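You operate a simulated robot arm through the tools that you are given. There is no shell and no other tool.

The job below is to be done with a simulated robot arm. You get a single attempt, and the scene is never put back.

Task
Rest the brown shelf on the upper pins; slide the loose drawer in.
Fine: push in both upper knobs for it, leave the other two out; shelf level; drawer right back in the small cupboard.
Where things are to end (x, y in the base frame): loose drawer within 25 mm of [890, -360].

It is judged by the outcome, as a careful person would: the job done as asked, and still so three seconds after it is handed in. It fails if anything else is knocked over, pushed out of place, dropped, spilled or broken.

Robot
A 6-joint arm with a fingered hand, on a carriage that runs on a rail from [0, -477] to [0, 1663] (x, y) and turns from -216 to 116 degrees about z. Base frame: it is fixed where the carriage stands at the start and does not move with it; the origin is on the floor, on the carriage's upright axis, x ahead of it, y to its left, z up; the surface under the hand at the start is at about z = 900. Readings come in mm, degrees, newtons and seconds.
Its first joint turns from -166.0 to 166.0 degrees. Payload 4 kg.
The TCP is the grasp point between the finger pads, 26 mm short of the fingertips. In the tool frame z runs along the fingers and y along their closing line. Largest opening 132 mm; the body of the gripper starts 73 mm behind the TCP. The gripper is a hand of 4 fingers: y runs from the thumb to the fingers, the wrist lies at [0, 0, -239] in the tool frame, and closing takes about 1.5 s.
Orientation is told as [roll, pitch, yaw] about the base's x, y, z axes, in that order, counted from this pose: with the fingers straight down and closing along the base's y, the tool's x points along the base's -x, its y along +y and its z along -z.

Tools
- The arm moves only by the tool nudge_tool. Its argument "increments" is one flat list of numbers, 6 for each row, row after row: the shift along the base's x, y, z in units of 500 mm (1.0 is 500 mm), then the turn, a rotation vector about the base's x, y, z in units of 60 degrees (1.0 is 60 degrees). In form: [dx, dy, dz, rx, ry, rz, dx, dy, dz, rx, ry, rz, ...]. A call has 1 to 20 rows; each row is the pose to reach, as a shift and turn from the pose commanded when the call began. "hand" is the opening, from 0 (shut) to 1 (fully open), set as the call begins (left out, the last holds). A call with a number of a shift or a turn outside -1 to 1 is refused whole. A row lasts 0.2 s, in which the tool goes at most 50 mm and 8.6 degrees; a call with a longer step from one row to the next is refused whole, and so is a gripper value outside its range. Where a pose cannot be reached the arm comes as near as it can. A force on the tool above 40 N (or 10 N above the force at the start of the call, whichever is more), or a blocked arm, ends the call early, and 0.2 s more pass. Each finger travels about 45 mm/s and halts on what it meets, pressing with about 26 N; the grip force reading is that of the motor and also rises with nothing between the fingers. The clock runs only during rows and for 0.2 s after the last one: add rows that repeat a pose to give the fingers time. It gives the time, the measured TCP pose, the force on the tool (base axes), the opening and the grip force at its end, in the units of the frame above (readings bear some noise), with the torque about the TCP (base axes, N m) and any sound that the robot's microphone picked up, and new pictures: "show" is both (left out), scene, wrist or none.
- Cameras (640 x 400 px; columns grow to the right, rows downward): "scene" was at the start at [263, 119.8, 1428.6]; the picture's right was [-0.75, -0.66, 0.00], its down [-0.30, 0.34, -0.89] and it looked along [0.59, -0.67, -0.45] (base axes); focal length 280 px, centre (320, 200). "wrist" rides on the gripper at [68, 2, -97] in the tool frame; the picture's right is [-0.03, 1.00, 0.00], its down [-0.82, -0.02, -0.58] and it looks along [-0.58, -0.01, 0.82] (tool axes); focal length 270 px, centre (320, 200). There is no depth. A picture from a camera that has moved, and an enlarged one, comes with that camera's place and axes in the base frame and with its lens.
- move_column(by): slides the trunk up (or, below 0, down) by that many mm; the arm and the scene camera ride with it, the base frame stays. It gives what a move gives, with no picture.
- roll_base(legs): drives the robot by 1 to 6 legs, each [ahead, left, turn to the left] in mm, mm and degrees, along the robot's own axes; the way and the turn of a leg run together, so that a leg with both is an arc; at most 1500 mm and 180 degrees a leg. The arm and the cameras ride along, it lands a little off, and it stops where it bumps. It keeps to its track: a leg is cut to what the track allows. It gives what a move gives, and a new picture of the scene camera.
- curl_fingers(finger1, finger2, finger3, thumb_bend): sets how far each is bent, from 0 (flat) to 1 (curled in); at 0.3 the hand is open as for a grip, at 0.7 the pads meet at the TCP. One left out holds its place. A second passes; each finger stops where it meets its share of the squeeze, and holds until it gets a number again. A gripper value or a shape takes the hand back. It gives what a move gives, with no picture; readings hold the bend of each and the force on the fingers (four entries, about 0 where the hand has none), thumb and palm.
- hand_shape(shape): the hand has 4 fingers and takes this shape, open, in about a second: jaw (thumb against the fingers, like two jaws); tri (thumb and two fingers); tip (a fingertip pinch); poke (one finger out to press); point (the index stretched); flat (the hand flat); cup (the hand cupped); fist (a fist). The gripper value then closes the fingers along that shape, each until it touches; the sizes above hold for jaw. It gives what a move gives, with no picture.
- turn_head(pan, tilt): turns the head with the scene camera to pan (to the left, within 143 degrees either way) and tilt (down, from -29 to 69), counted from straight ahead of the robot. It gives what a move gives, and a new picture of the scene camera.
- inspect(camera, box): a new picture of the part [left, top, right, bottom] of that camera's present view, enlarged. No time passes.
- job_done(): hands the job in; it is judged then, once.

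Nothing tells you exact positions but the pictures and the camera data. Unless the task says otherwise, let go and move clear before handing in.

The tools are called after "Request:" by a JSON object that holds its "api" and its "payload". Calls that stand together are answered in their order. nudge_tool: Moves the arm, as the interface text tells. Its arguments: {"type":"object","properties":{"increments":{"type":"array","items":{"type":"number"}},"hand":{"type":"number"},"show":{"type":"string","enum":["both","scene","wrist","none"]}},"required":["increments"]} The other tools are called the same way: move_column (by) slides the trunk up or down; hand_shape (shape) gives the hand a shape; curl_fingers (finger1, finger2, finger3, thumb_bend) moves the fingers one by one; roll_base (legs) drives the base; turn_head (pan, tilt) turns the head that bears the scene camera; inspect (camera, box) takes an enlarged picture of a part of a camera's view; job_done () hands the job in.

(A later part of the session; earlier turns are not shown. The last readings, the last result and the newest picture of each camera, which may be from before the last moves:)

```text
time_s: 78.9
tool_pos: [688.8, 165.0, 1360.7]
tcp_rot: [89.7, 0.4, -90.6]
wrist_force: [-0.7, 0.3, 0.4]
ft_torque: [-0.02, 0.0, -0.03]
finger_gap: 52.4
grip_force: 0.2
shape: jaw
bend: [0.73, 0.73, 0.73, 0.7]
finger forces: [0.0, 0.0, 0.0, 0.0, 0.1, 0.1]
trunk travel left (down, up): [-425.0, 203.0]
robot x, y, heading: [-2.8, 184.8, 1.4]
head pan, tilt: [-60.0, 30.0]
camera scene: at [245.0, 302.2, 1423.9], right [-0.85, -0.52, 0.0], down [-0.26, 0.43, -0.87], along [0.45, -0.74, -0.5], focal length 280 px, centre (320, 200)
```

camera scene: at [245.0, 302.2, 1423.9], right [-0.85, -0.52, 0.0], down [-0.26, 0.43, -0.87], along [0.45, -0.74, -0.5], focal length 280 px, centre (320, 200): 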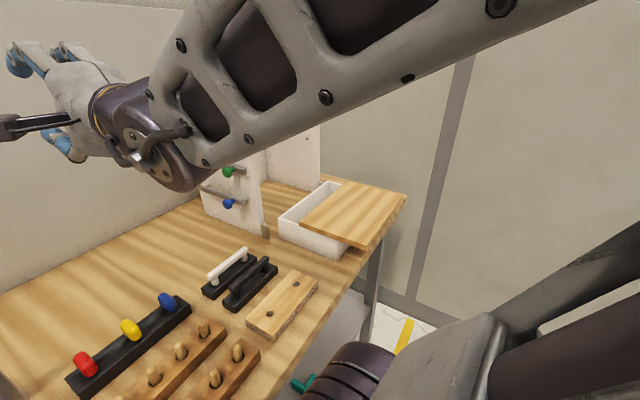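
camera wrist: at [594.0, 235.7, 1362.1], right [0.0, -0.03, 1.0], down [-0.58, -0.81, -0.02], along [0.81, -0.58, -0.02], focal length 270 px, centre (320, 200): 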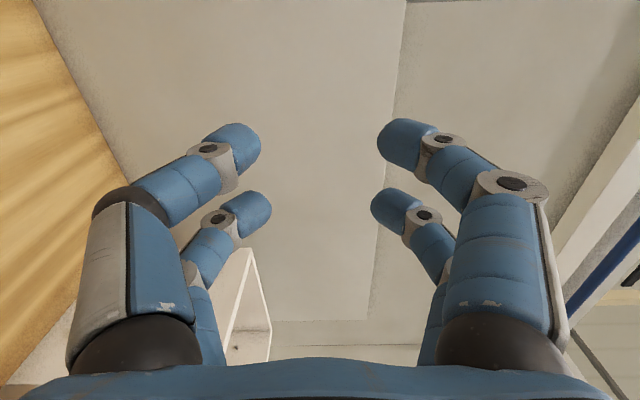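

The board hides the handle from here, so I'll bring the hand round in front of the board and use the wrist camera at that level.

Request:
{"api": "nudge_tool", "payload": {"increments": [-0.045, -0.066, -0.032, 0, 0, 0, -0.09, -0.132, -0.065, 0, 0, 0, -0.135, -0.198, -0.097, 0, 0, 0, -0.18, -0.263, -0.13, 0, 0, 0, -0.225, -0.329, -0.162, 0, 0, 0, -0.27, -0.395, -0.195, 0, 0, 0, -0.315, -0.461, -0.227, 0, 0, 0, -0.36, -0.526, -0.26, 0, 0, 0, -0.36, -0.526, -0.26, 0, 0, 0], "hand": 0.4, "show": "both"}}

```text
time_s: 80.9
tool_pos: [509.6, -96.1, 1229.8]
tcp_rot: [89.9, 0.4, -90.6]
wrist_force: [0.2, 0.1, -1.1]
ft_torque: [0.02, 0.01, 0.03]
finger_gap: 52.6
grip_force: 0.0
shape: jaw
bend: [0.73, 0.73, 0.73, 0.7]
finger forces: [0.1, 0.1, 0.0, 0.1, 0.1, 0.1]
out of reach, approached as far as the arm can: row 1, 2, 3, 4, 5, 6, 7
trunk travel left (down, up): [-425.0, 203.0]
robot x, y, heading: [-1.4, 189.1, 1.0]
head pan, tilt: [-60.0, 30.0]
camera scene: at [245.0, 302.3, 1423.9], right [-0.86, -0.52, 0.0], down [-0.26, 0.43, -0.87], along [0.45, -0.74, -0.5], focal length 280 px, centre (320, 200)
camera wrist: at [414.3, -26.6, 1231.3], right [0.0, -0.03, 1.0], down [-0.59, -0.81, -0.02], along [0.81, -0.59, -0.02], focal length 270 px, centre (320, 200)
```

scene: 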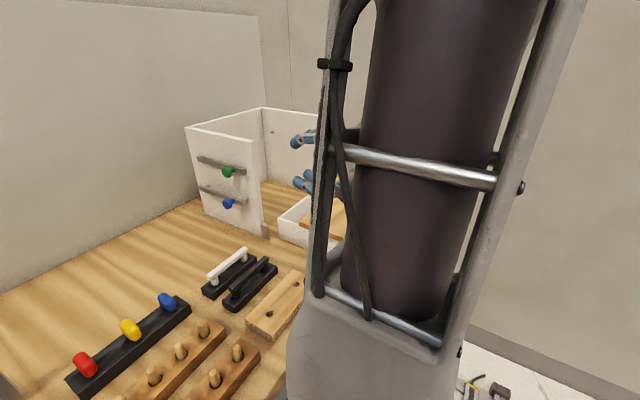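
wrist: 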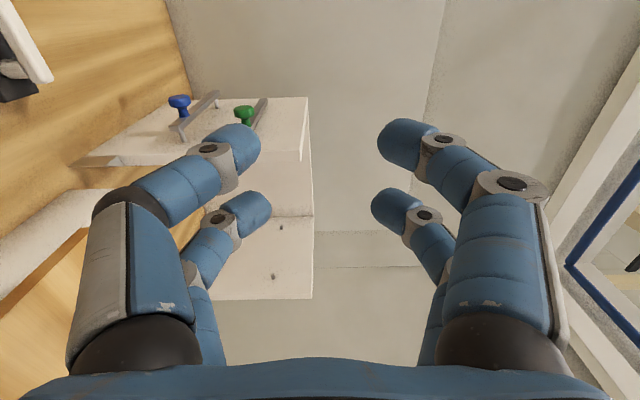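

That worked. I'll continue to a spot in front of the board's front edge, still a bit above it.

Request:
{"api": "nudge_tool", "payload": {"increments": [-0.045, -0.066, -0.045, 0, 0, 0, -0.09, -0.132, -0.09, 0, 0, 0, -0.135, -0.198, -0.135, 0, 0, 0, -0.18, -0.264, -0.18, 0, 0, 0, -0.225, -0.33, -0.225, 0, 0, 0, -0.27, -0.396, -0.27, 0, 0, 0, -0.315, -0.462, -0.315, 0, 0, 0, -0.36, -0.528, -0.36, 0, 0, 0, -0.36, -0.528, -0.36, 0, 0, 0], "hand": 0.4, "show": "both"}}

```text
time_s: 82.9
tool_pos: [330.9, -358.2, 1048.9]
tcp_rot: [89.8, 0.3, -90.7]
wrist_force: [0.1, -0.4, -0.1]
ft_torque: [-0.01, -0.01, 0.02]
finger_gap: 52.9
grip_force: 0.2
shape: jaw
bend: [0.73, 0.73, 0.73, 0.7]
finger forces: [0.0, 0.0, 0.1, 0.0, 0.0, 0.1]
trunk travel left (down, up): [-425.0, 203.0]
robot x, y, heading: [-2.6, 187.7, 1.4]
head pan, tilt: [-60.0, 30.0]
camera scene: at [245.0, 302.3, 1423.9], right [-0.86, -0.52, 0.0], down [-0.26, 0.43, -0.87], along [0.45, -0.74, -0.5], focal length 280 px, centre (320, 200)
camera wrist: at [235.6, -287.6, 1049.8], right [0.0, -0.03, 1.0], down [-0.59, -0.81, -0.02], along [0.81, -0.59, -0.02], focal length 270 px, centre (320, 200)
```

scene: 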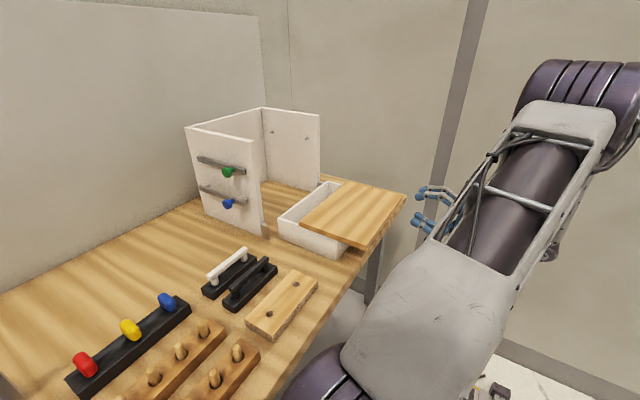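
wrist: 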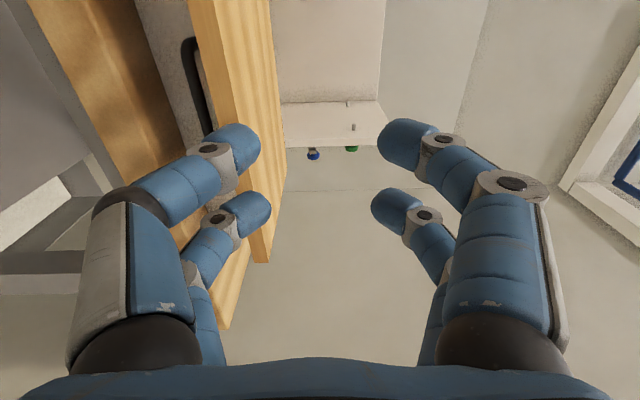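

The board's front edge and the black handle are both in view. I'll lower to the board's mid-height and look again.

Request:
{"api": "nudge_tool", "payload": {"increments": [0, 0, -0.04, 0, 0, 0, 0, 0, -0.08, 0, 0, 0, 0, 0, -0.12, 0, 0, 0, 0, 0, -0.142, 0, 0, 0, 0, 0, -0.142, 0, 0, 0], "hand": 0.4, "show": "wrist"}}

Request:
{"api": "inspect", "payload": {"camera": "wrist", "box": [200, 0, 440, 150]}}

```text
time_s: 84.1
tool_pos: [330.5, -359.0, 978.9]
tcp_rot: [89.9, 0.3, -90.7]
wrist_force: [0.0, 0.1, 0.5]
ft_torque: [-0.02, 0.01, -0.02]
finger_gap: 52.8
grip_force: 0.1
shape: jaw
bend: [0.73, 0.73, 0.73, 0.7]
finger forces: [0.1, 0.0, 0.0, 0.0, 0.0, 0.1]
trunk travel left (down, up): [-425.0, 203.0]
robot x, y, heading: [-1.1, 190.4, 1.1]
head pan, tilt: [-60.0, 30.0]
camera wrist: at [235.1, -288.3, 979.5], right [0.0, -0.03, 1.0], down [-0.59, -0.81, -0.02], along [0.81, -0.59, -0.02], focal length 270 px, centre (320, 200)
```

wrist: 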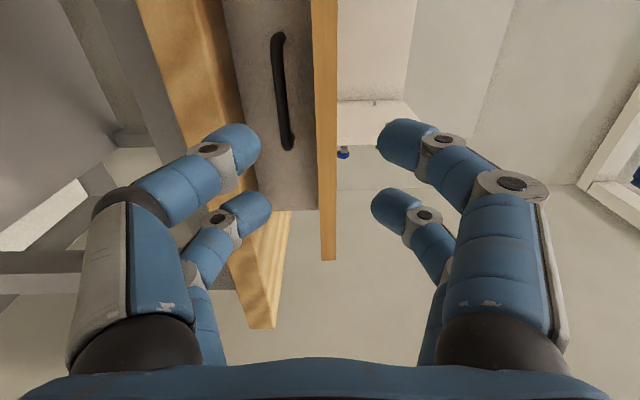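

```text
2.67 times, centred on (320, 75) of wrist
camera zoom: at [235.1, -288.3, 979.5], right [0.0, -0.03, 1.0], down [-0.59, -0.81, -0.02], along [0.81, -0.59, -0.02], focal length 721 px, centre (320, 533)
```

zoom: 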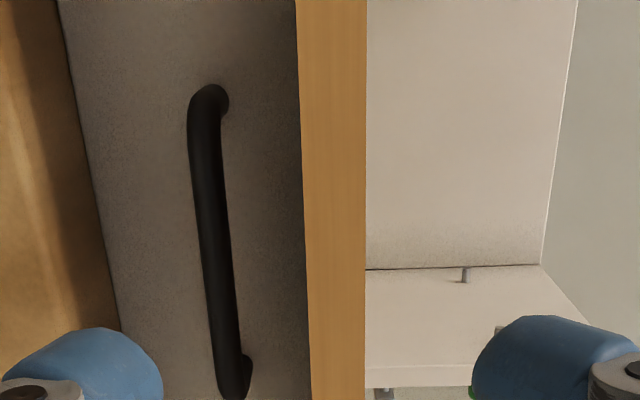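

The board's front face spans z ≈ 972–988 (mid-height about 980) and the handle's top is at about 948, so I need a narrow jaw to pass above the handle. I'll narrow the gap to about 32 mm and come up to just short of the edge to check alignment.

Request:
{"api": "nudge_tool", "payload": {"increments": [0.02, 0, 0.003, 0, 0, 0, 0.04, 0, 0.003, 0, 0, 0, 0.06, 0, 0.003, 0, 0, 0, 0.08, 0, 0.003, 0, 0, 0, 0.1, 0, 0.003, 0, 0, 0, 0.1, 0, 0.003, 0, 0, 0, 0.1, 0, 0.003, 0, 0, 0], "hand": 0.24, "show": "both"}}

```text
time_s: 85.7
tool_pos: [380.0, -358.1, 979.5]
tcp_rot: [89.9, 0.3, -90.8]
wrist_force: [0.0, 0.5, -0.1]
ft_torque: [0.02, -0.03, -0.01]
finger_gap: 32.0
grip_force: 0.1
shape: jaw
bend: [0.73, 0.73, 0.73, 0.7]
finger forces: [0.0, 0.1, 0.0, 0.1, 0.0, 0.0]
trunk travel left (down, up): [-425.0, 203.0]
robot x, y, heading: [2.0, 187.1, 1.2]
head pan, tilt: [-60.0, 30.0]
camera scene: at [245.0, 302.2, 1423.9], right [-0.86, -0.52, 0.0], down [-0.26, 0.43, -0.87], along [0.45, -0.74, -0.5], focal length 280 px, centre (320, 200)
camera wrist: at [284.9, -288.0, 981.4], right [0.0, -0.03, 1.0], down [-0.59, -0.81, -0.02], along [0.81, -0.59, -0.02], focal length 270 px, centre (320, 200)
```

scene: 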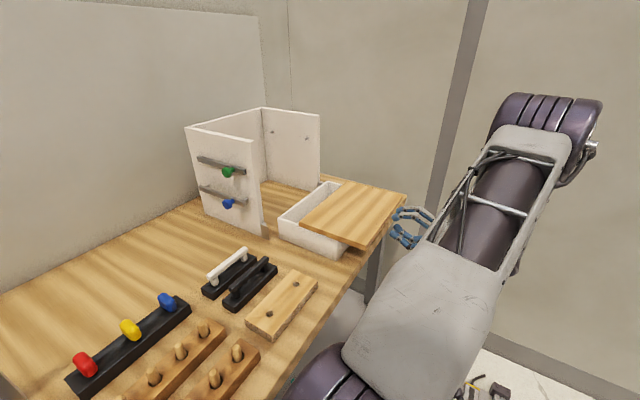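
wrist: 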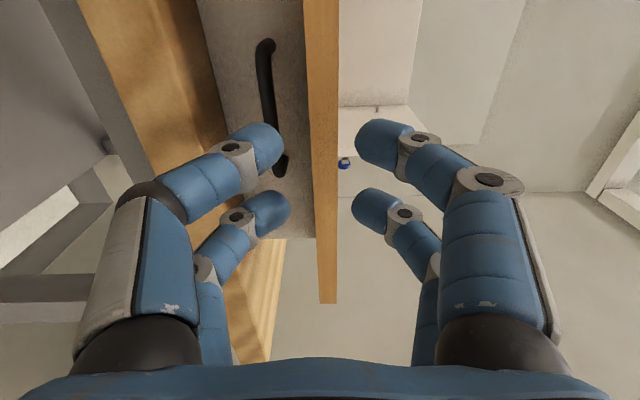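

The jaws straddle the board's edge evenly. I'll advance about 64 mm so the fingertips are well over and under it, staying just short of the handle.

Request:
{"api": "nudge_tool", "payload": {"increments": [0.02, 0, 0.002, 0, 0, 0, 0.04, 0, 0.002, 0, 0, 0, 0.06, 0, 0.002, 0, 0, 0, 0.08, 0, 0.002, 0, 0, 0, 0.1, 0, 0.002, 0, 0, 0, 0.115, 0, 0.002, 0, 0, 0, 0.128, 0, 0.002, 0, 0, 0, 0.128, 0, 0.002, 0, 0, 0], "hand": 0.24, "show": "both"}}

Request:
{"api": "inspect", "payload": {"camera": "scene", "box": [280, 150, 480, 275]}}

```text
time_s: 87.5
tool_pos: [442.8, -358.7, 982.3]
tcp_rot: [89.9, 0.4, -90.7]
wrist_force: [0.5, -0.1, 0.3]
ft_torque: [0.02, -0.01, 0.0]
finger_gap: 32.1
grip_force: 0.0
shape: jaw
bend: [0.73, 0.73, 0.73, 0.7]
finger forces: [0.1, 0.1, 0.0, 0.1, 0.1, 0.1]
trunk travel left (down, up): [-425.0, 203.0]
robot x, y, heading: [-0.1, 187.5, 1.3]
head pan, tilt: [-60.0, 30.0]
camera scene: at [245.0, 302.2, 1423.9], right [-0.86, -0.52, 0.0], down [-0.26, 0.43, -0.87], along [0.45, -0.74, -0.5], focal length 280 px, centre (320, 200)
camera wrist: at [348.0, -287.9, 983.7], right [0.0, -0.03, 1.0], down [-0.59, -0.81, -0.02], along [0.81, -0.59, -0.02], focal length 270 px, centre (320, 200)
```

scene: 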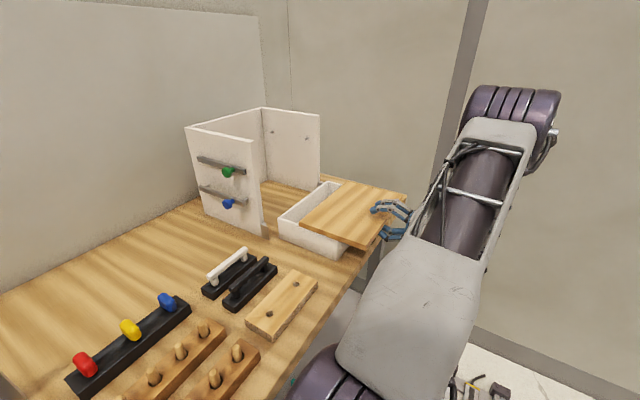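
wrist: 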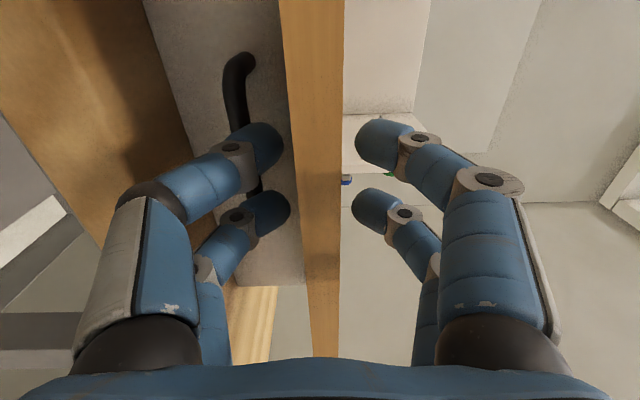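

```text
3.20 times, centred on (380, 212) of scene
camera zoom: at [245.0, 302.2, 1423.9], right [-0.86, -0.52, 0.0], down [-0.26, 0.43, -0.87], along [0.45, -0.74, -0.5], focal length 896 px, centre (128, 160)
```

zoom: 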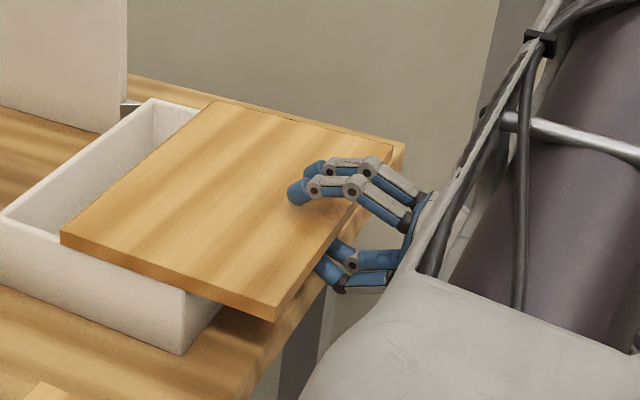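

The fingertips are about 40–45 mm in over and under the board. I'll close the hand on it.

Request:
{"api": "nudge_tool", "payload": {"increments": [0, 0, 0, 0, 0, 0, 0, 0, 0, 0, 0, 0, 0, 0, 0, 0, 0, 0, 0, 0, 0, 0, 0, 0, 0, 0, 0, 0, 0, 0, 0, 0, 0, 0, 0, 0, 0, 0, 0, 0, 0, 0], "hand": 0, "show": "both"}}

Request:
{"api": "inspect", "payload": {"camera": "scene", "box": [280, 150, 480, 275]}}

```text
time_s: 89.1
tool_pos: [443.6, -358.8, 981.5]
tcp_rot: [89.9, 0.5, -90.7]
wrist_force: [1.5, 0.9, 0.3]
ft_torque: [0.01, 0.0, 0.02]
finger_gap: 9.0
grip_force: 25.4
shape: jaw
bend: [0.72, 0.72, 0.71, 0.7]
finger forces: [23.2, 23.2, 23.1, 0.0, 23.7, 0.0]
trunk travel left (down, up): [-425.0, 203.0]
robot x, y, heading: [-0.6, 186.4, 1.1]
head pan, tilt: [-60.0, 30.0]
camera scene: at [245.0, 302.2, 1423.9], right [-0.86, -0.52, 0.0], down [-0.26, 0.43, -0.87], along [0.45, -0.74, -0.5], focal length 280 px, centre (320, 200)
camera wrist: at [347.9, -287.9, 983.6], right [0.0, -0.03, 1.0], down [-0.59, -0.81, -0.02], along [0.81, -0.59, -0.02], focal length 270 px, centre (320, 200)
```

scene: 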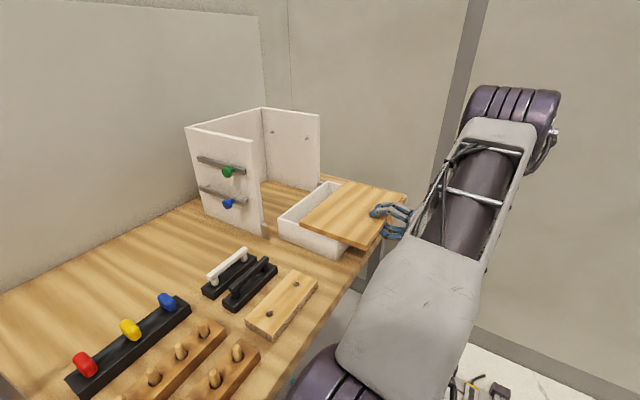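
wrist: 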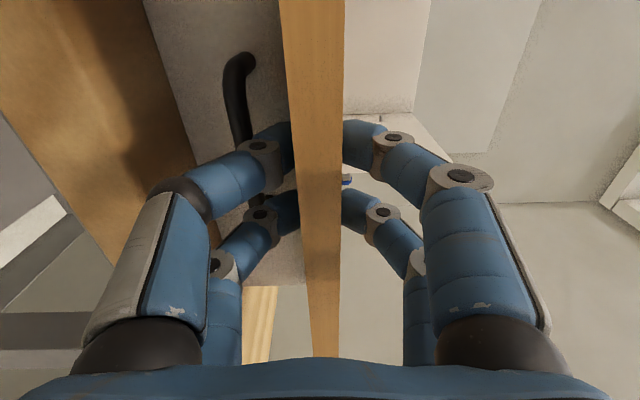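

```text
3.20 times, centred on (380, 212) of scene
camera zoom: at [245.0, 302.2, 1423.9], right [-0.86, -0.52, 0.0], down [-0.26, 0.43, -0.87], along [0.45, -0.74, -0.5], focal length 896 px, centre (128, 160)
```

zoom: 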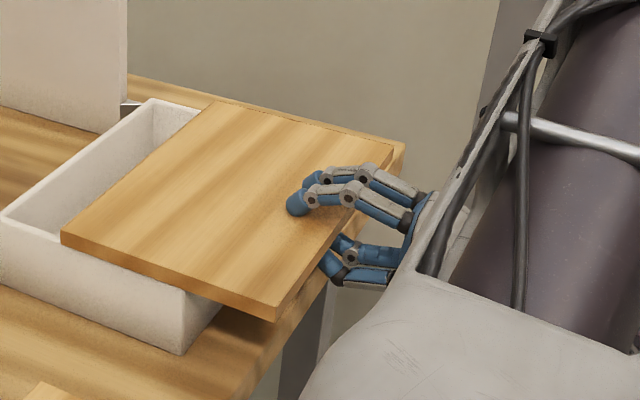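

All four digits press with about 23 N. I'll lift slowly by 30 mm and watch how the board hangs.

Request:
{"api": "nudge_tool", "payload": {"increments": [0, 0, 0.01, 0, 0, 0, 0, 0, 0.02, 0, 0, 0, 0, 0, 0.03, 0, 0, 0, 0, 0, 0.04, 0, 0, 0, 0, 0, 0.05, 0, 0, 0, 0, 0, 0.06, 0, 0, 0, 0, 0, 0.06, 0, 0, 0], "hand": 0, "show": "both"}}

Request:
{"api": "inspect", "payload": {"camera": "scene", "box": [280, 150, 480, 275]}}

```text
time_s: 90.7
tool_pos: [444.0, -360.1, 1009.6]
tcp_rot: [89.8, 0.5, -90.7]
wrist_force: [-0.8, -0.7, -6.1]
ft_torque: [-0.04, 0.41, -0.02]
finger_gap: 9.8
grip_force: 26.0
shape: jaw
bend: [0.71, 0.71, 0.72, 0.71]
finger forces: [24.7, 25.5, 26.9, 0.0, 28.3, 0.0]
trunk travel left (down, up): [-425.0, 203.0]
robot x, y, heading: [1.3, 183.7, 1.2]
head pan, tilt: [-60.0, 30.0]
camera scene: at [245.1, 302.1, 1423.9], right [-0.86, -0.52, 0.0], down [-0.26, 0.43, -0.87], along [0.45, -0.74, -0.5], focal length 280 px, centre (320, 200)
camera wrist: at [348.7, -288.5, 1012.7], right [0.0, -0.03, 1.0], down [-0.59, -0.81, -0.03], along [0.81, -0.59, -0.02], focal length 270 px, centre (320, 200)
```

scene: 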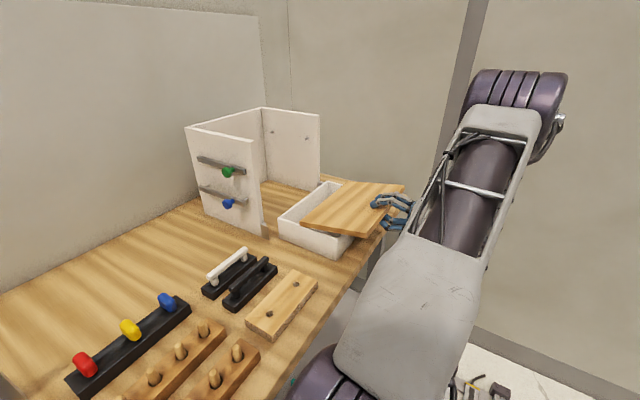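
wrist: 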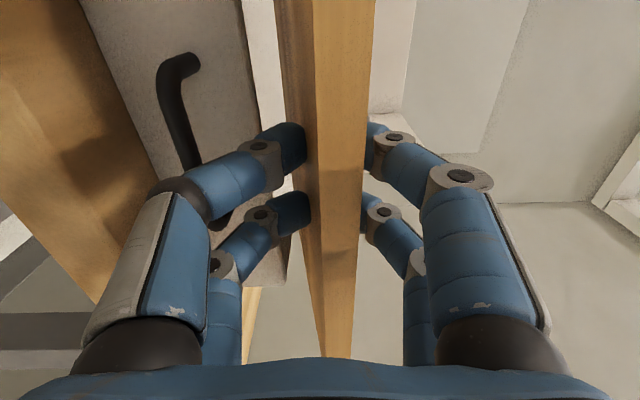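

```text
3.20 times, centred on (380, 212) of scene
camera zoom: at [245.1, 302.1, 1423.9], right [-0.86, -0.52, 0.0], down [-0.26, 0.43, -0.87], along [0.45, -0.74, -0.5], focal length 896 px, centre (128, 160)
```

zoom: 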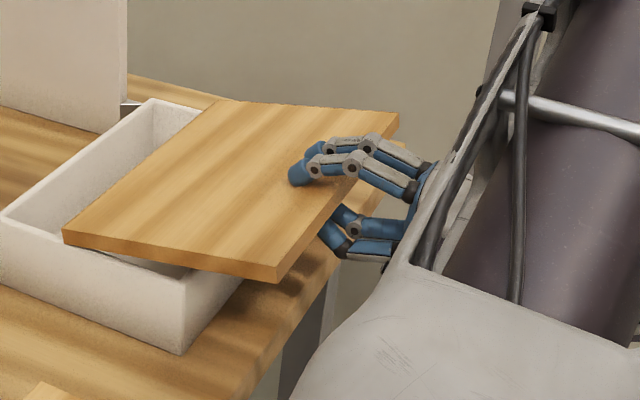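

The board weighs about 7 N and hangs roughly 10° nose-down with a steady grip. I'll lift it clear of the drawer and then pitch the tool up to level it.

Request:
{"api": "nudge_tool", "payload": {"increments": [0, 0, 0.016, 0, 0, 0, 0, 0, 0.032, 0, 0, 0, 0, 0, 0.05, 0, 0, 0, 0, 0, 0.07, 0, 0, 0, 0, 0, 0.09, 0, 0, 0, 0, 0, 0.11, 0, 0, 0, 0, 0, 0.13, 0, 0, 0, 0, 0, 0.15, 0, 0, 0, 0, 0, 0.17, 0, 0, 0, 0, 0, 0.19, 0, 0, 0, 0, 0, 0.2, 0, 0, 0, 0, 0, 0.2, 0, 0, 0], "hand": 0, "show": "both"}}

Request:
{"api": "inspect", "payload": {"camera": "scene", "box": [260, 110, 500, 260]}}

```text
time_s: 93.3
tool_pos: [445.2, -357.9, 1111.6]
tcp_rot: [89.9, 0.4, -90.7]
wrist_force: [-1.0, 0.6, -5.8]
ft_torque: [-0.01, 0.48, 0.02]
finger_gap: 9.8
grip_force: 26.2
shape: jaw
bend: [0.7, 0.71, 0.73, 0.71]
finger forces: [25.5, 25.6, 28.0, 0.0, 28.7, 0.0]
trunk travel left (down, up): [-425.0, 203.0]
robot x, y, heading: [0.9, 184.2, 1.4]
head pan, tilt: [-60.0, 30.0]
camera scene: at [245.1, 302.1, 1423.9], right [-0.86, -0.52, 0.0], down [-0.26, 0.43, -0.87], along [0.45, -0.74, -0.5], focal length 280 px, centre (320, 200)
camera wrist: at [348.8, -288.2, 1112.4], right [0.0, -0.03, 1.0], down [-0.59, -0.81, -0.03], along [0.81, -0.59, -0.02], focal length 270 px, centre (320, 200)
```

scene: 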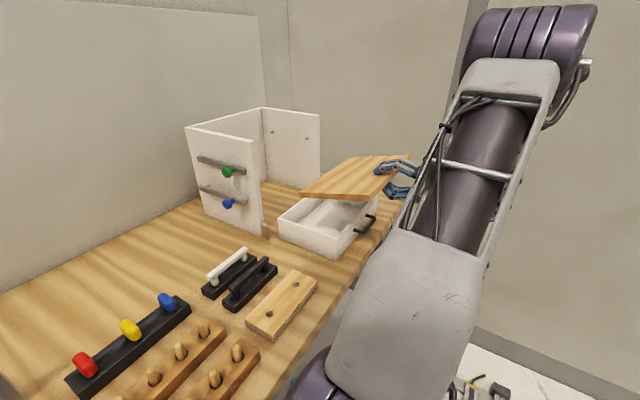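
wrist: 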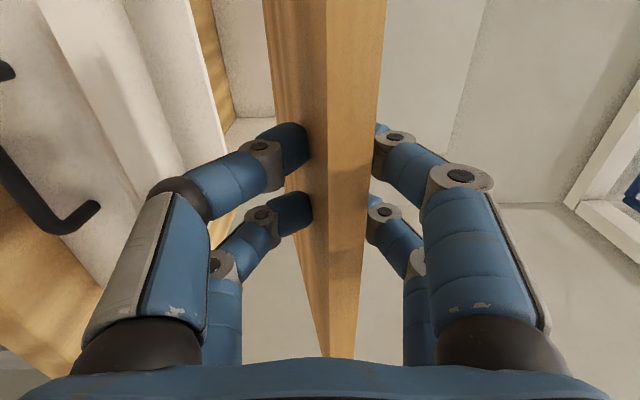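

```text
2.67 times, centred on (380, 185) of scene
camera zoom: at [245.1, 302.1, 1423.9], right [-0.86, -0.52, 0.0], down [-0.26, 0.43, -0.87], along [0.45, -0.74, -0.5], focal length 747 px, centre (160, 240)
```

zoom: 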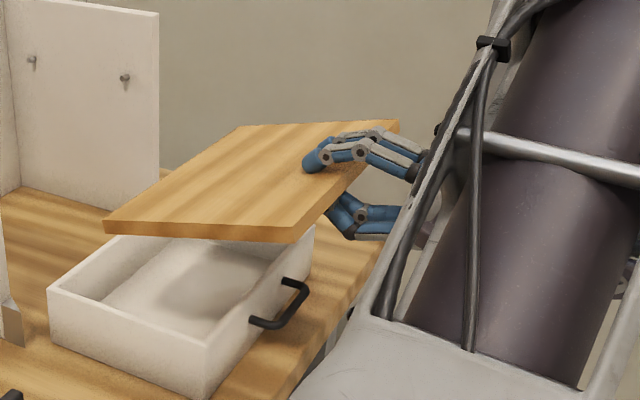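

The board is clear of the drawer and droops about 14° relative to the tool. I'll pitch the tool up by 14° to bring it level.

Request:
{"api": "nudge_tool", "payload": {"increments": [0, 0, 0.01, 0, -0.05, 0, 0, 0, 0.02, 0, -0.1, 0, 0, 0, 0.03, 0, -0.15, 0, 0, 0, 0.04, 0, -0.2, 0, 0, 0, 0.04, 0, -0.235, 0, 0, 0, 0.04, 0, -0.235, 0], "hand": 0, "show": "both"}}

Request:
{"api": "inspect", "payload": {"camera": "scene", "box": [260, 90, 500, 240]}}

```text
time_s: 94.7
tool_pos: [444.2, -358.9, 1132.2]
tcp_rot: [104.0, 0.6, -90.7]
wrist_force: [0.5, 0.7, -5.8]
ft_torque: [0.01, 0.48, 0.02]
finger_gap: 9.8
grip_force: 26.3
shape: jaw
bend: [0.7, 0.7, 0.73, 0.71]
finger forces: [25.8, 26.0, 28.4, 0.0, 29.0, 0.0]
trunk travel left (down, up): [-425.0, 203.0]
robot x, y, heading: [0.4, 186.0, 1.0]
head pan, tilt: [-60.0, 30.0]
camera scene: at [245.1, 302.1, 1423.9], right [-0.86, -0.52, 0.0], down [-0.26, 0.43, -0.87], along [0.45, -0.74, -0.5], focal length 280 px, centre (320, 200)
camera wrist: at [351.2, -288.5, 1110.0], right [-0.24, -0.03, 0.97], down [-0.56, -0.81, -0.17], along [0.79, -0.59, 0.18], focal length 270 px, centre (320, 200)
```

scene: 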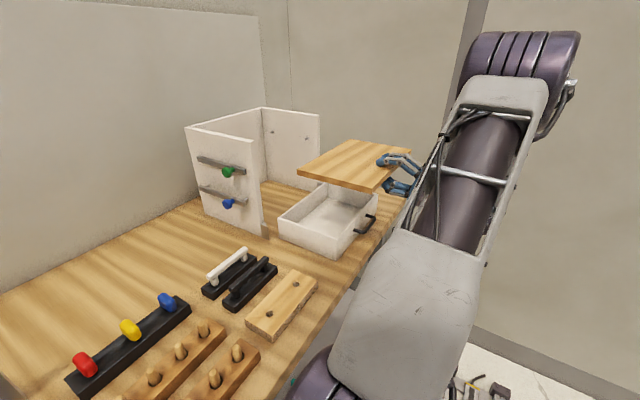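
wrist: 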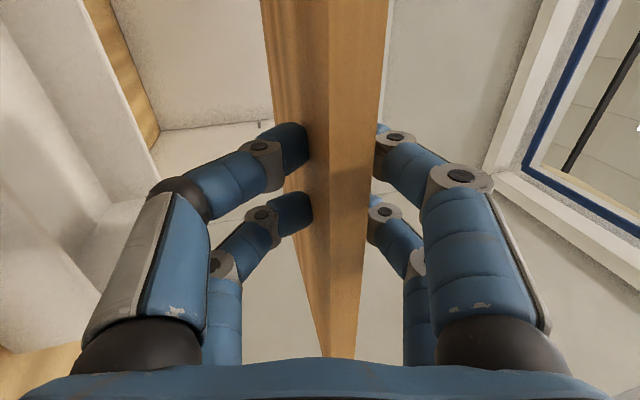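

```text
2.67 times, centred on (380, 165) of scene
camera zoom: at [245.1, 302.1, 1423.9], right [-0.86, -0.52, 0.0], down [-0.26, 0.43, -0.87], along [0.45, -0.74, -0.5], focal length 747 px, centre (160, 293)
```

zoom: 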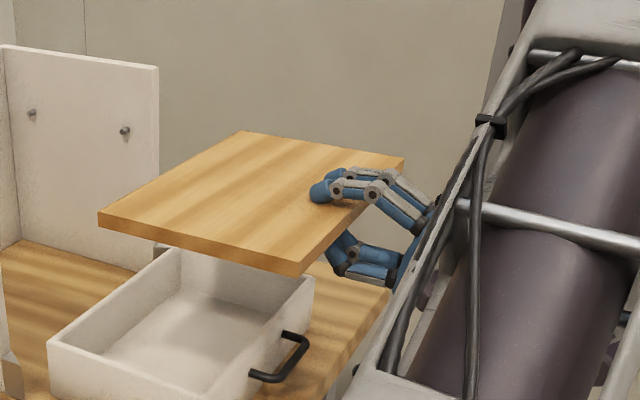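

The board is now level within about 1°, its top at z ≈ 1144. I'll carry it forward to just before the cupboard's mouth, slightly higher than the pins, and check alignment.

Request:
{"api": "nudge_tool", "payload": {"increments": [0.015, 0, 0.008, 0, 0, 0, 0.04, 0, 0.018, 0, 0, 0, 0.07, 0, 0.028, 0, 0, 0, 0.1, 0, 0.036, 0, 0, 0, 0.13, 0, 0.04, 0, 0, 0, 0.16, 0, 0.04, 0, 0, 0, 0.185, 0, 0.04, 0, 0, 0, 0.2, 0, 0.04, 0, 0, 0, 0.21, 0, 0.04, 0, 0, 0, 0.21, 0, 0.04, 0, 0, 0], "hand": 0, "show": "both"}}

Request:
{"api": "inspect", "payload": {"camera": "scene", "box": [180, 80, 420, 230]}}

```text
time_s: 96.9
tool_pos: [549.7, -359.7, 1151.7]
tcp_rot: [104.0, 0.6, -90.7]
wrist_force: [0.7, -0.6, -6.3]
ft_torque: [-0.02, 0.44, 0.0]
finger_gap: 10.2
grip_force: 26.4
shape: jaw
bend: [0.7, 0.7, 0.73, 0.71]
finger forces: [25.9, 25.9, 28.5, 0.0, 29.1, 0.1]
trunk travel left (down, up): [-425.0, 203.0]
robot x, y, heading: [0.7, 187.8, 0.9]
head pan, tilt: [-60.0, 30.0]
camera scene: at [245.1, 302.1, 1423.9], right [-0.86, -0.52, 0.0], down [-0.26, 0.43, -0.87], along [0.45, -0.74, -0.5], focal length 280 px, centre (320, 200)
camera wrist: at [456.4, -288.9, 1129.8], right [-0.24, -0.03, 0.97], down [-0.56, -0.81, -0.17], along [0.79, -0.59, 0.18], focal length 270 px, centre (320, 200)
```

scene: 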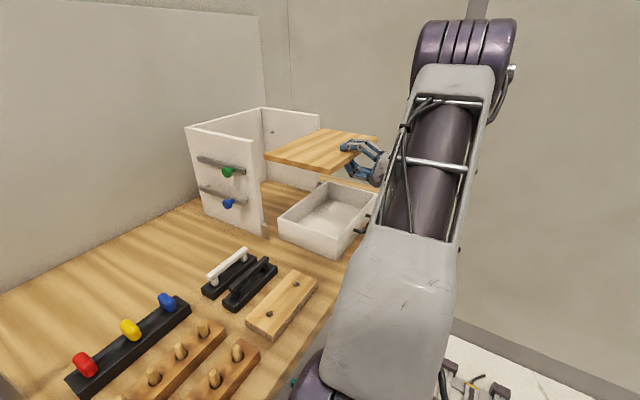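
wrist: 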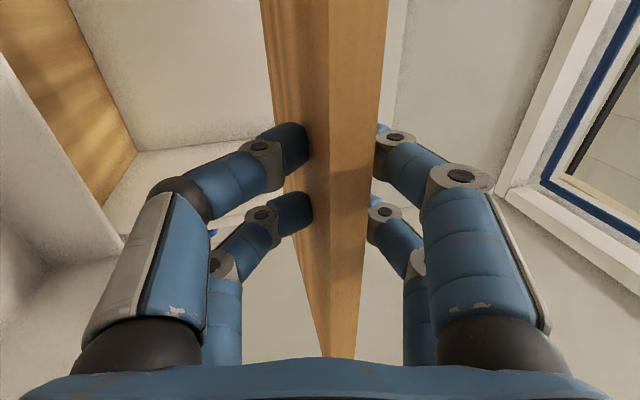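

```text
2.67 times, centred on (300, 155) of scene
camera zoom: at [245.1, 302.1, 1423.9], right [-0.86, -0.52, 0.0], down [-0.26, 0.43, -0.87], along [0.45, -0.74, -0.5], focal length 747 px, centre (373, 320)
```

zoom: 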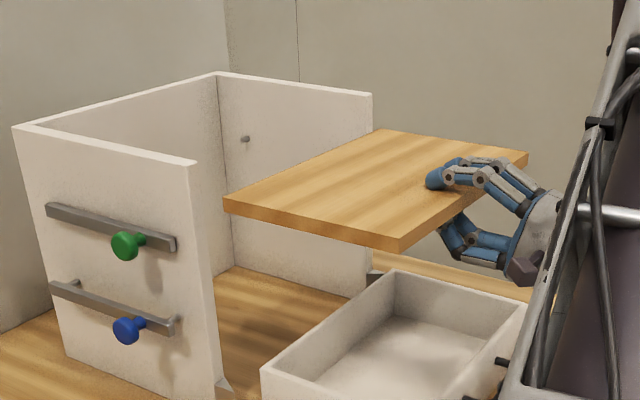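

The board is level and just short of the mouth. I'll make a tiny yaw and y correction, then enter the cupboard slowly while watching for side forces.

Request:
{"api": "nudge_tool", "payload": {"increments": [0.01, 0.002, 0, 0, 0, 0.0067, 0.03, 0.002, 0, 0, 0, 0.0067, 0.05, 0.002, 0, 0, 0, 0.0067, 0.07, 0.002, 0, 0, 0, 0.0067, 0.09, 0.002, 0, 0, 0, 0.0067, 0.1, 0.002, 0, 0, 0, 0.0067, 0.1, 0.002, 0, 0, 0, 0.0067], "hand": 0, "show": "both"}}

Request:
{"api": "inspect", "payload": {"camera": "scene", "box": [180, 80, 420, 230]}}

```text
time_s: 98.5
tool_pos: [600.1, -356.8, 1151.7]
tcp_rot: [104.1, 0.5, -90.2]
wrist_force: [0.1, 0.7, -6.4]
ft_torque: [-0.01, 0.43, -0.01]
finger_gap: 9.7
grip_force: 26.2
shape: jaw
bend: [0.7, 0.7, 0.73, 0.71]
finger forces: [25.8, 26.0, 28.5, 0.0, 29.2, 0.1]
trunk travel left (down, up): [-425.0, 203.0]
robot x, y, heading: [-1.3, 184.8, 1.2]
head pan, tilt: [-60.0, 30.0]
camera scene: at [245.1, 302.1, 1423.9], right [-0.86, -0.52, 0.0], down [-0.26, 0.43, -0.87], along [0.45, -0.74, -0.5], focal length 280 px, centre (320, 200)
camera wrist: at [505.4, -287.5, 1129.5], right [-0.24, -0.03, 0.97], down [-0.56, -0.81, -0.17], along [0.79, -0.58, 0.18], focal length 270 px, centre (320, 200)
```

scene: 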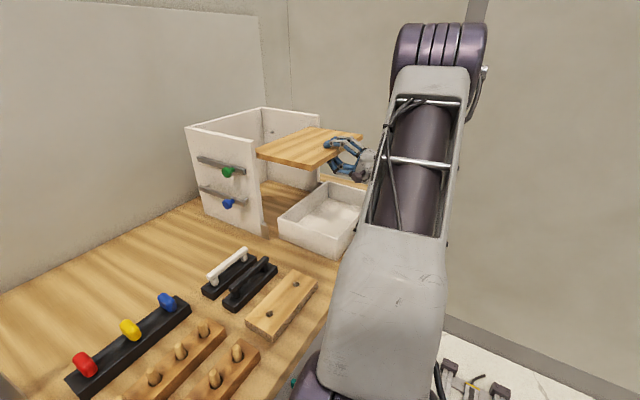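
wrist: 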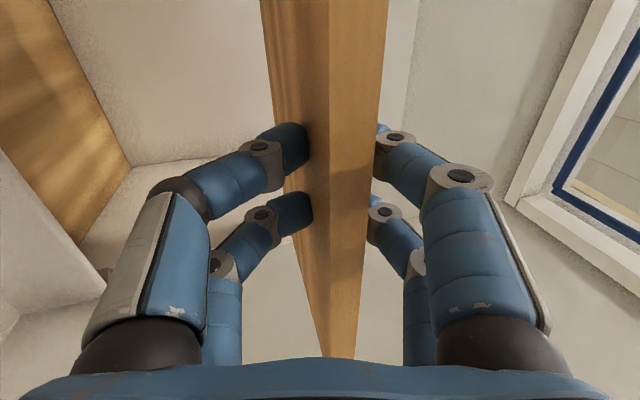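

```text
2.67 times, centred on (300, 155) of scene
camera zoom: at [245.1, 302.1, 1423.9], right [-0.86, -0.52, 0.0], down [-0.26, 0.43, -0.87], along [0.45, -0.74, -0.5], focal length 747 px, centre (373, 320)
```

zoom: 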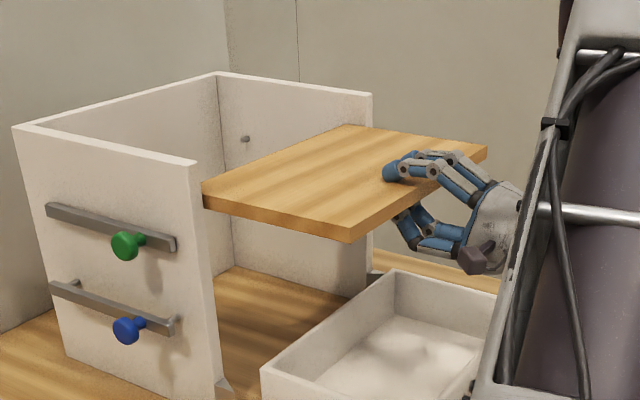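

Rear edge is about 30 mm inside with no side load. Continuing in.

Request:
{"api": "nudge_tool", "payload": {"increments": [0.02, 0, 0, 0, 0, 0, 0.04, 0, 0, 0, 0, 0, 0.06, 0, 0, 0, 0, 0, 0.08, 0, 0, 0, 0, 0, 0.1, 0, 0, 0, 0, 0, 0.12, 0, 0, 0, 0, 0, 0.14, 0, 0, 0, 0, 0, 0.15, 0, 0, 0, 0, 0, 0.15, 0, 0, 0, 0, 0], "hand": 0, "show": "scene"}}

Request:
{"api": "inspect", "payload": {"camera": "scene", "box": [180, 80, 420, 230]}}

```text
time_s: 100.5
tool_pos: [673.2, -358.5, 1151.0]
tcp_rot: [103.9, 0.5, -90.2]
wrist_force: [-0.1, -0.5, -5.7]
ft_torque: [-0.01, 0.41, 0.0]
finger_gap: 9.9
grip_force: 26.3
shape: jaw
bend: [0.7, 0.7, 0.73, 0.71]
finger forces: [25.9, 25.9, 28.5, 0.0, 29.1, 0.0]
trunk travel left (down, up): [-425.0, 203.0]
robot x, y, heading: [2.8, 186.9, 1.1]
head pan, tilt: [-60.0, 30.0]
camera scene: at [245.2, 302.1, 1423.9], right [-0.86, -0.52, 0.0], down [-0.26, 0.43, -0.87], along [0.45, -0.74, -0.5], focal length 280 px, centre (320, 200)
```

scene: 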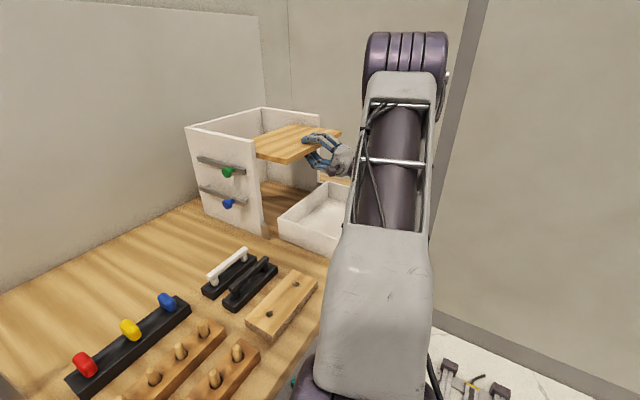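

```text
2.67 times, centred on (300, 155) of scene
camera zoom: at [245.2, 302.1, 1423.9], right [-0.86, -0.52, 0.0], down [-0.26, 0.43, -0.87], along [0.45, -0.74, -0.5], focal length 747 px, centre (373, 320)
```

zoom: 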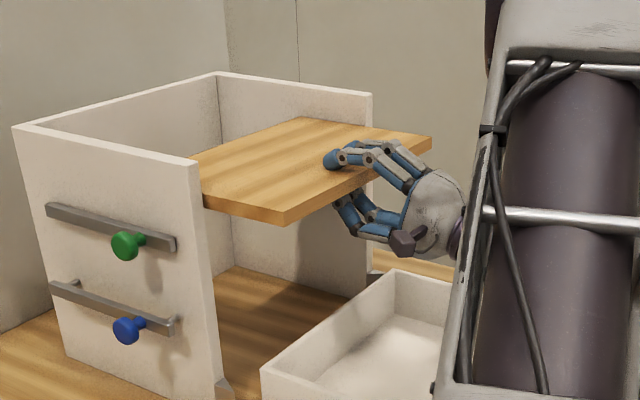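

Still no side load. I'll continue inward.

Request:
{"api": "nudge_tool", "payload": {"increments": [0.02, 0, 0, 0, 0, 0, 0.04, 0, 0, 0, 0, 0, 0.06, 0, 0, 0, 0, 0, 0.08, 0, 0, 0, 0, 0, 0.1, 0, 0, 0, 0, 0, 0.12, 0, 0, 0, 0, 0, 0.14, 0, 0, 0, 0, 0, 0.16, 0, 0, 0, 0, 0, 0.16, 0, 0, 0, 0, 0], "hand": 0, "show": "both"}}

Request:
{"api": "inspect", "payload": {"camera": "scene", "box": [180, 80, 420, 230]}}

```text
time_s: 102.5
tool_pos: [753.9, -359.0, 1151.6]
tcp_rot: [104.1, 0.5, -90.2]
wrist_force: [0.2, -0.3, -6.0]
ft_torque: [-0.02, 0.42, -0.01]
finger_gap: 9.8
grip_force: 26.5
shape: jaw
bend: [0.7, 0.7, 0.73, 0.71]
finger forces: [25.9, 26.0, 28.5, 0.0, 29.0, 0.0]
trunk travel left (down, up): [-425.0, 203.0]
robot x, y, heading: [-2.1, 187.8, 1.1]
head pan, tilt: [-60.0, 30.0]
camera scene: at [245.2, 302.1, 1423.9], right [-0.86, -0.52, 0.0], down [-0.26, 0.43, -0.87], along [0.45, -0.74, -0.5], focal length 280 px, centre (320, 200)
camera wrist: at [660.1, -288.8, 1128.7], right [-0.24, -0.03, 0.97], down [-0.56, -0.81, -0.17], along [0.79, -0.58, 0.18], focal length 270 px, centre (320, 200)
```

scene: 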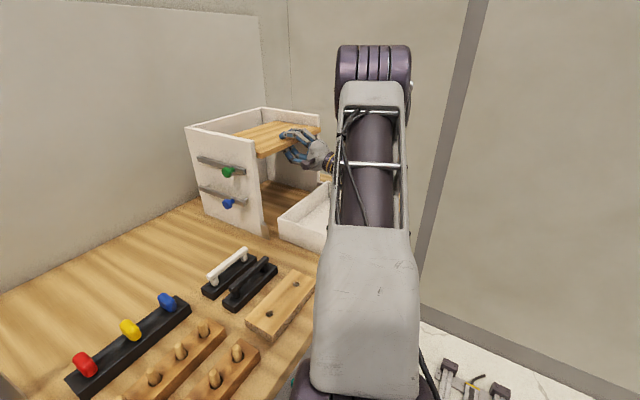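
wrist: 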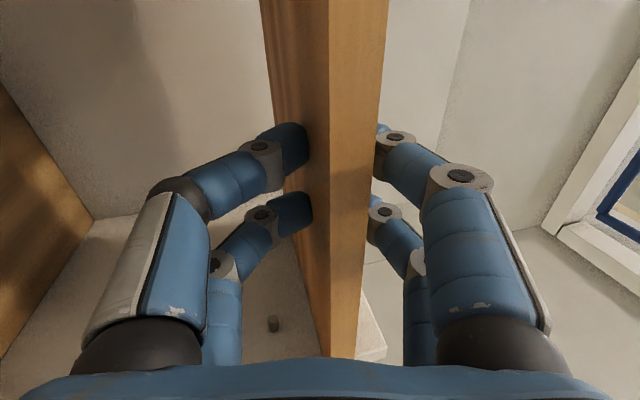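

```text
2.67 times, centred on (300, 155) of scene
camera zoom: at [245.2, 302.1, 1423.9], right [-0.86, -0.52, 0.0], down [-0.26, 0.43, -0.87], along [0.45, -0.74, -0.5], focal length 747 px, centre (373, 320)
```

zoom: 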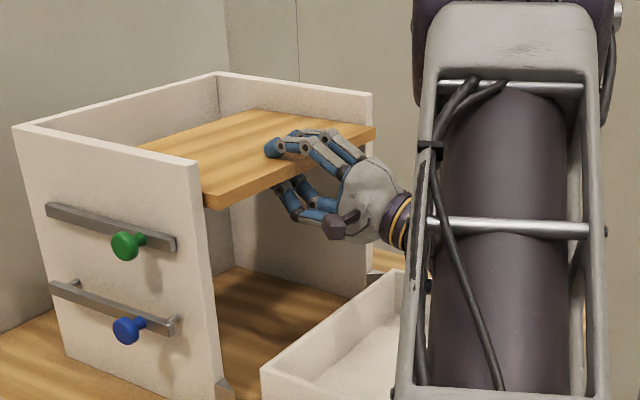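

The wrist camera shows the right front pin at about (787, −497, 1114), as I measured before. I'll go the last 35 mm so the board is centred over the front and rear pins.

Request:
{"api": "nudge_tool", "payload": {"increments": [0.02, 0, 0, 0, 0, 0, 0.04, 0, 0, 0, 0, 0, 0.055, 0, 0, 0, 0, 0, 0.066, 0, 0, 0, 0, 0, 0.07, 0, 0, 0, 0, 0, 0.07, 0, 0, 0, 0, 0], "hand": 0, "show": "both"}}

Request:
{"api": "inspect", "payload": {"camera": "wrist", "box": [200, 200, 460, 380]}}

Request:
{"api": "inspect", "payload": {"camera": "scene", "box": [180, 80, 420, 230]}}

```text
time_s: 103.9
tool_pos: [790.7, -356.8, 1150.3]
tcp_rot: [104.0, 0.5, -90.2]
wrist_force: [0.0, 0.0, -5.9]
ft_torque: [0.01, 0.47, 0.03]
finger_gap: 9.7
grip_force: 26.2
shape: jaw
bend: [0.7, 0.7, 0.73, 0.71]
finger forces: [25.9, 26.2, 28.6, 0.0, 29.2, 0.0]
trunk travel left (down, up): [-425.0, 203.0]
robot x, y, heading: [0.2, 185.8, 1.1]
head pan, tilt: [-60.0, 30.0]
camera scene: at [245.2, 302.1, 1423.9], right [-0.86, -0.52, 0.0], down [-0.26, 0.43, -0.87], along [0.45, -0.74, -0.5], focal length 280 px, centre (320, 200)
camera wrist: at [695.9, -288.2, 1128.9], right [-0.24, -0.03, 0.97], down [-0.56, -0.81, -0.17], along [0.79, -0.58, 0.18], focal length 270 px, centre (320, 200)
```

scene: 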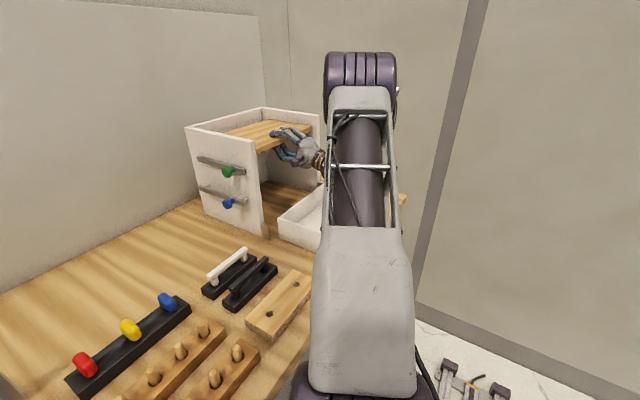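
wrist: 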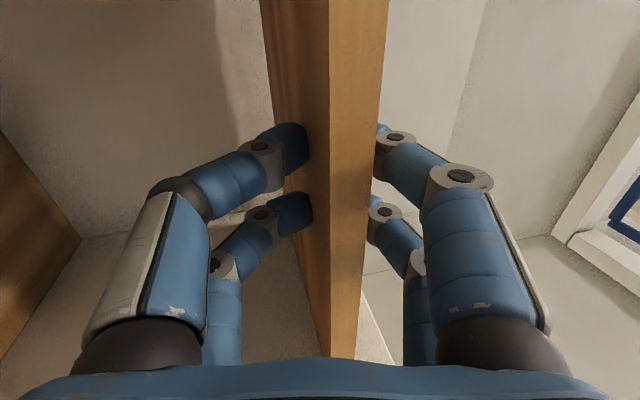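

```text
2.22 times, centred on (330, 290) of wrist
camera zoom: at [695.9, -288.2, 1128.9], right [-0.24, -0.03, 0.97], down [-0.56, -0.81, -0.17], along [0.79, -0.58, 0.18], focal length 601 px, centre (298, 0)
```

zoom: 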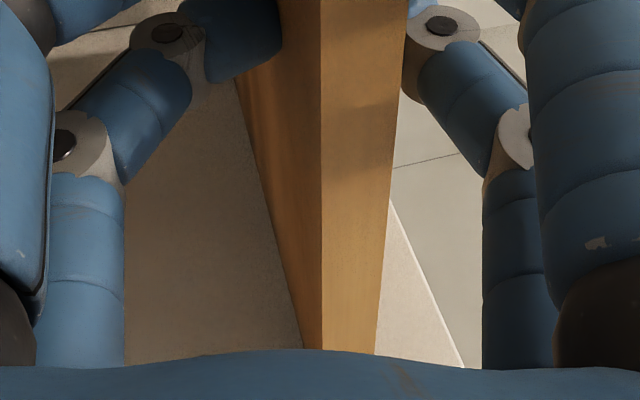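

```text
2.67 times, centred on (300, 155) of scene
camera zoom: at [245.2, 302.1, 1423.9], right [-0.86, -0.52, 0.0], down [-0.26, 0.43, -0.87], along [0.45, -0.74, -0.5], focal length 747 px, centre (373, 320)
```

zoom: 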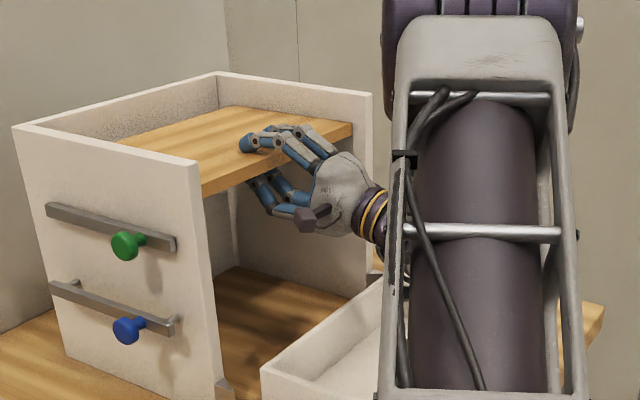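

The board is centred between front and rear. I'll lower it gently toward the pins.

Request:
{"api": "nudge_tool", "payload": {"increments": [0, 0, -0.01, 0, 0, 0, 0, 0, -0.02, 0, 0, 0, 0, 0, -0.03, 0, 0, 0, 0, 0, -0.038, 0, 0, 0, 0, 0, -0.046, 0, 0, 0, 0, 0, -0.046, 0, 0, 0], "hand": 0, "show": "wrist"}}

```text
time_s: 105.3
tool_pos: [789.3, -357.4, 1126.5]
tcp_rot: [104.1, 0.5, -90.2]
wrist_force: [0.5, -0.3, -5.5]
ft_torque: [-0.01, 0.46, 0.0]
finger_gap: 9.7
grip_force: 26.2
shape: jaw
bend: [0.7, 0.7, 0.73, 0.71]
finger forces: [25.9, 26.1, 28.5, 0.0, 29.1, 0.1]
trunk travel left (down, up): [-425.0, 203.0]
robot x, y, heading: [3.4, 185.2, 1.1]
head pan, tilt: [-60.0, 30.0]
camera wrist: at [695.2, -288.0, 1105.2], right [-0.24, -0.03, 0.97], down [-0.56, -0.81, -0.17], along [0.79, -0.58, 0.18], focal length 270 px, centre (320, 200)
```

wrist: 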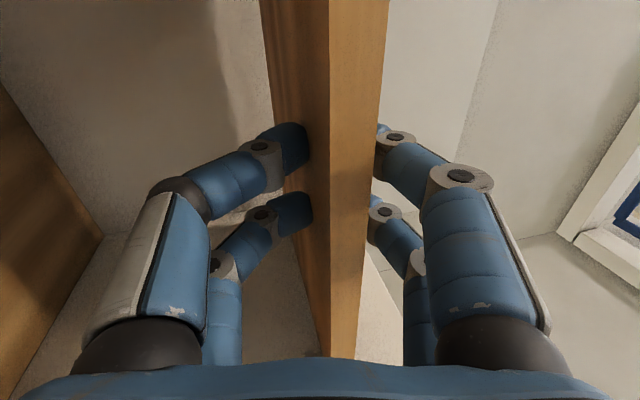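

No contact yet; lowering in 2 mm steps.

Request:
{"api": "nudge_tool", "payload": {"increments": [0, 0, -0.004, 0, 0, 0, 0, 0, -0.008, 0, 0, 0, 0, 0, -0.008, 0, 0, 0], "hand": 0, "show": "none"}}

Request:
{"api": "nudge_tool", "payload": {"increments": [0, 0, -0.004, 0, 0, 0, 0, 0, -0.004, 0, 0, 0], "hand": 0, "show": "none"}}

```text
time_s: 106.1
tool_pos: [789.7, -358.3, 1123.8]
tcp_rot: [104.1, 0.5, -90.3]
wrist_force: [0.2, -0.2, -5.6]
ft_torque: [-0.02, 0.46, 0.0]
finger_gap: 9.7
grip_force: 26.4
shape: jaw
bend: [0.7, 0.7, 0.73, 0.71]
finger forces: [25.9, 26.0, 28.5, 0.1, 29.1, 0.1]
trunk travel left (down, up): [-425.0, 203.0]
robot x, y, heading: [0.1, 187.7, 1.3]
head pan, tilt: [-60.0, 30.0]
```

```text
time_s: 106.7
tool_pos: [788.6, -358.4, 1122.1]
tcp_rot: [104.0, 0.6, -90.2]
wrist_force: [-0.1, -0.5, -5.3]
ft_torque: [-0.06, 0.36, 0.02]
finger_gap: 10.1
grip_force: 26.0
shape: jaw
bend: [0.7, 0.7, 0.73, 0.71]
finger forces: [25.4, 26.2, 27.4, 0.0, 29.4, 0.0]
trunk travel left (down, up): [-425.0, 203.0]
robot x, y, heading: [-4.2, 188.4, 1.3]
head pan, tilt: [-60.0, 30.0]
```

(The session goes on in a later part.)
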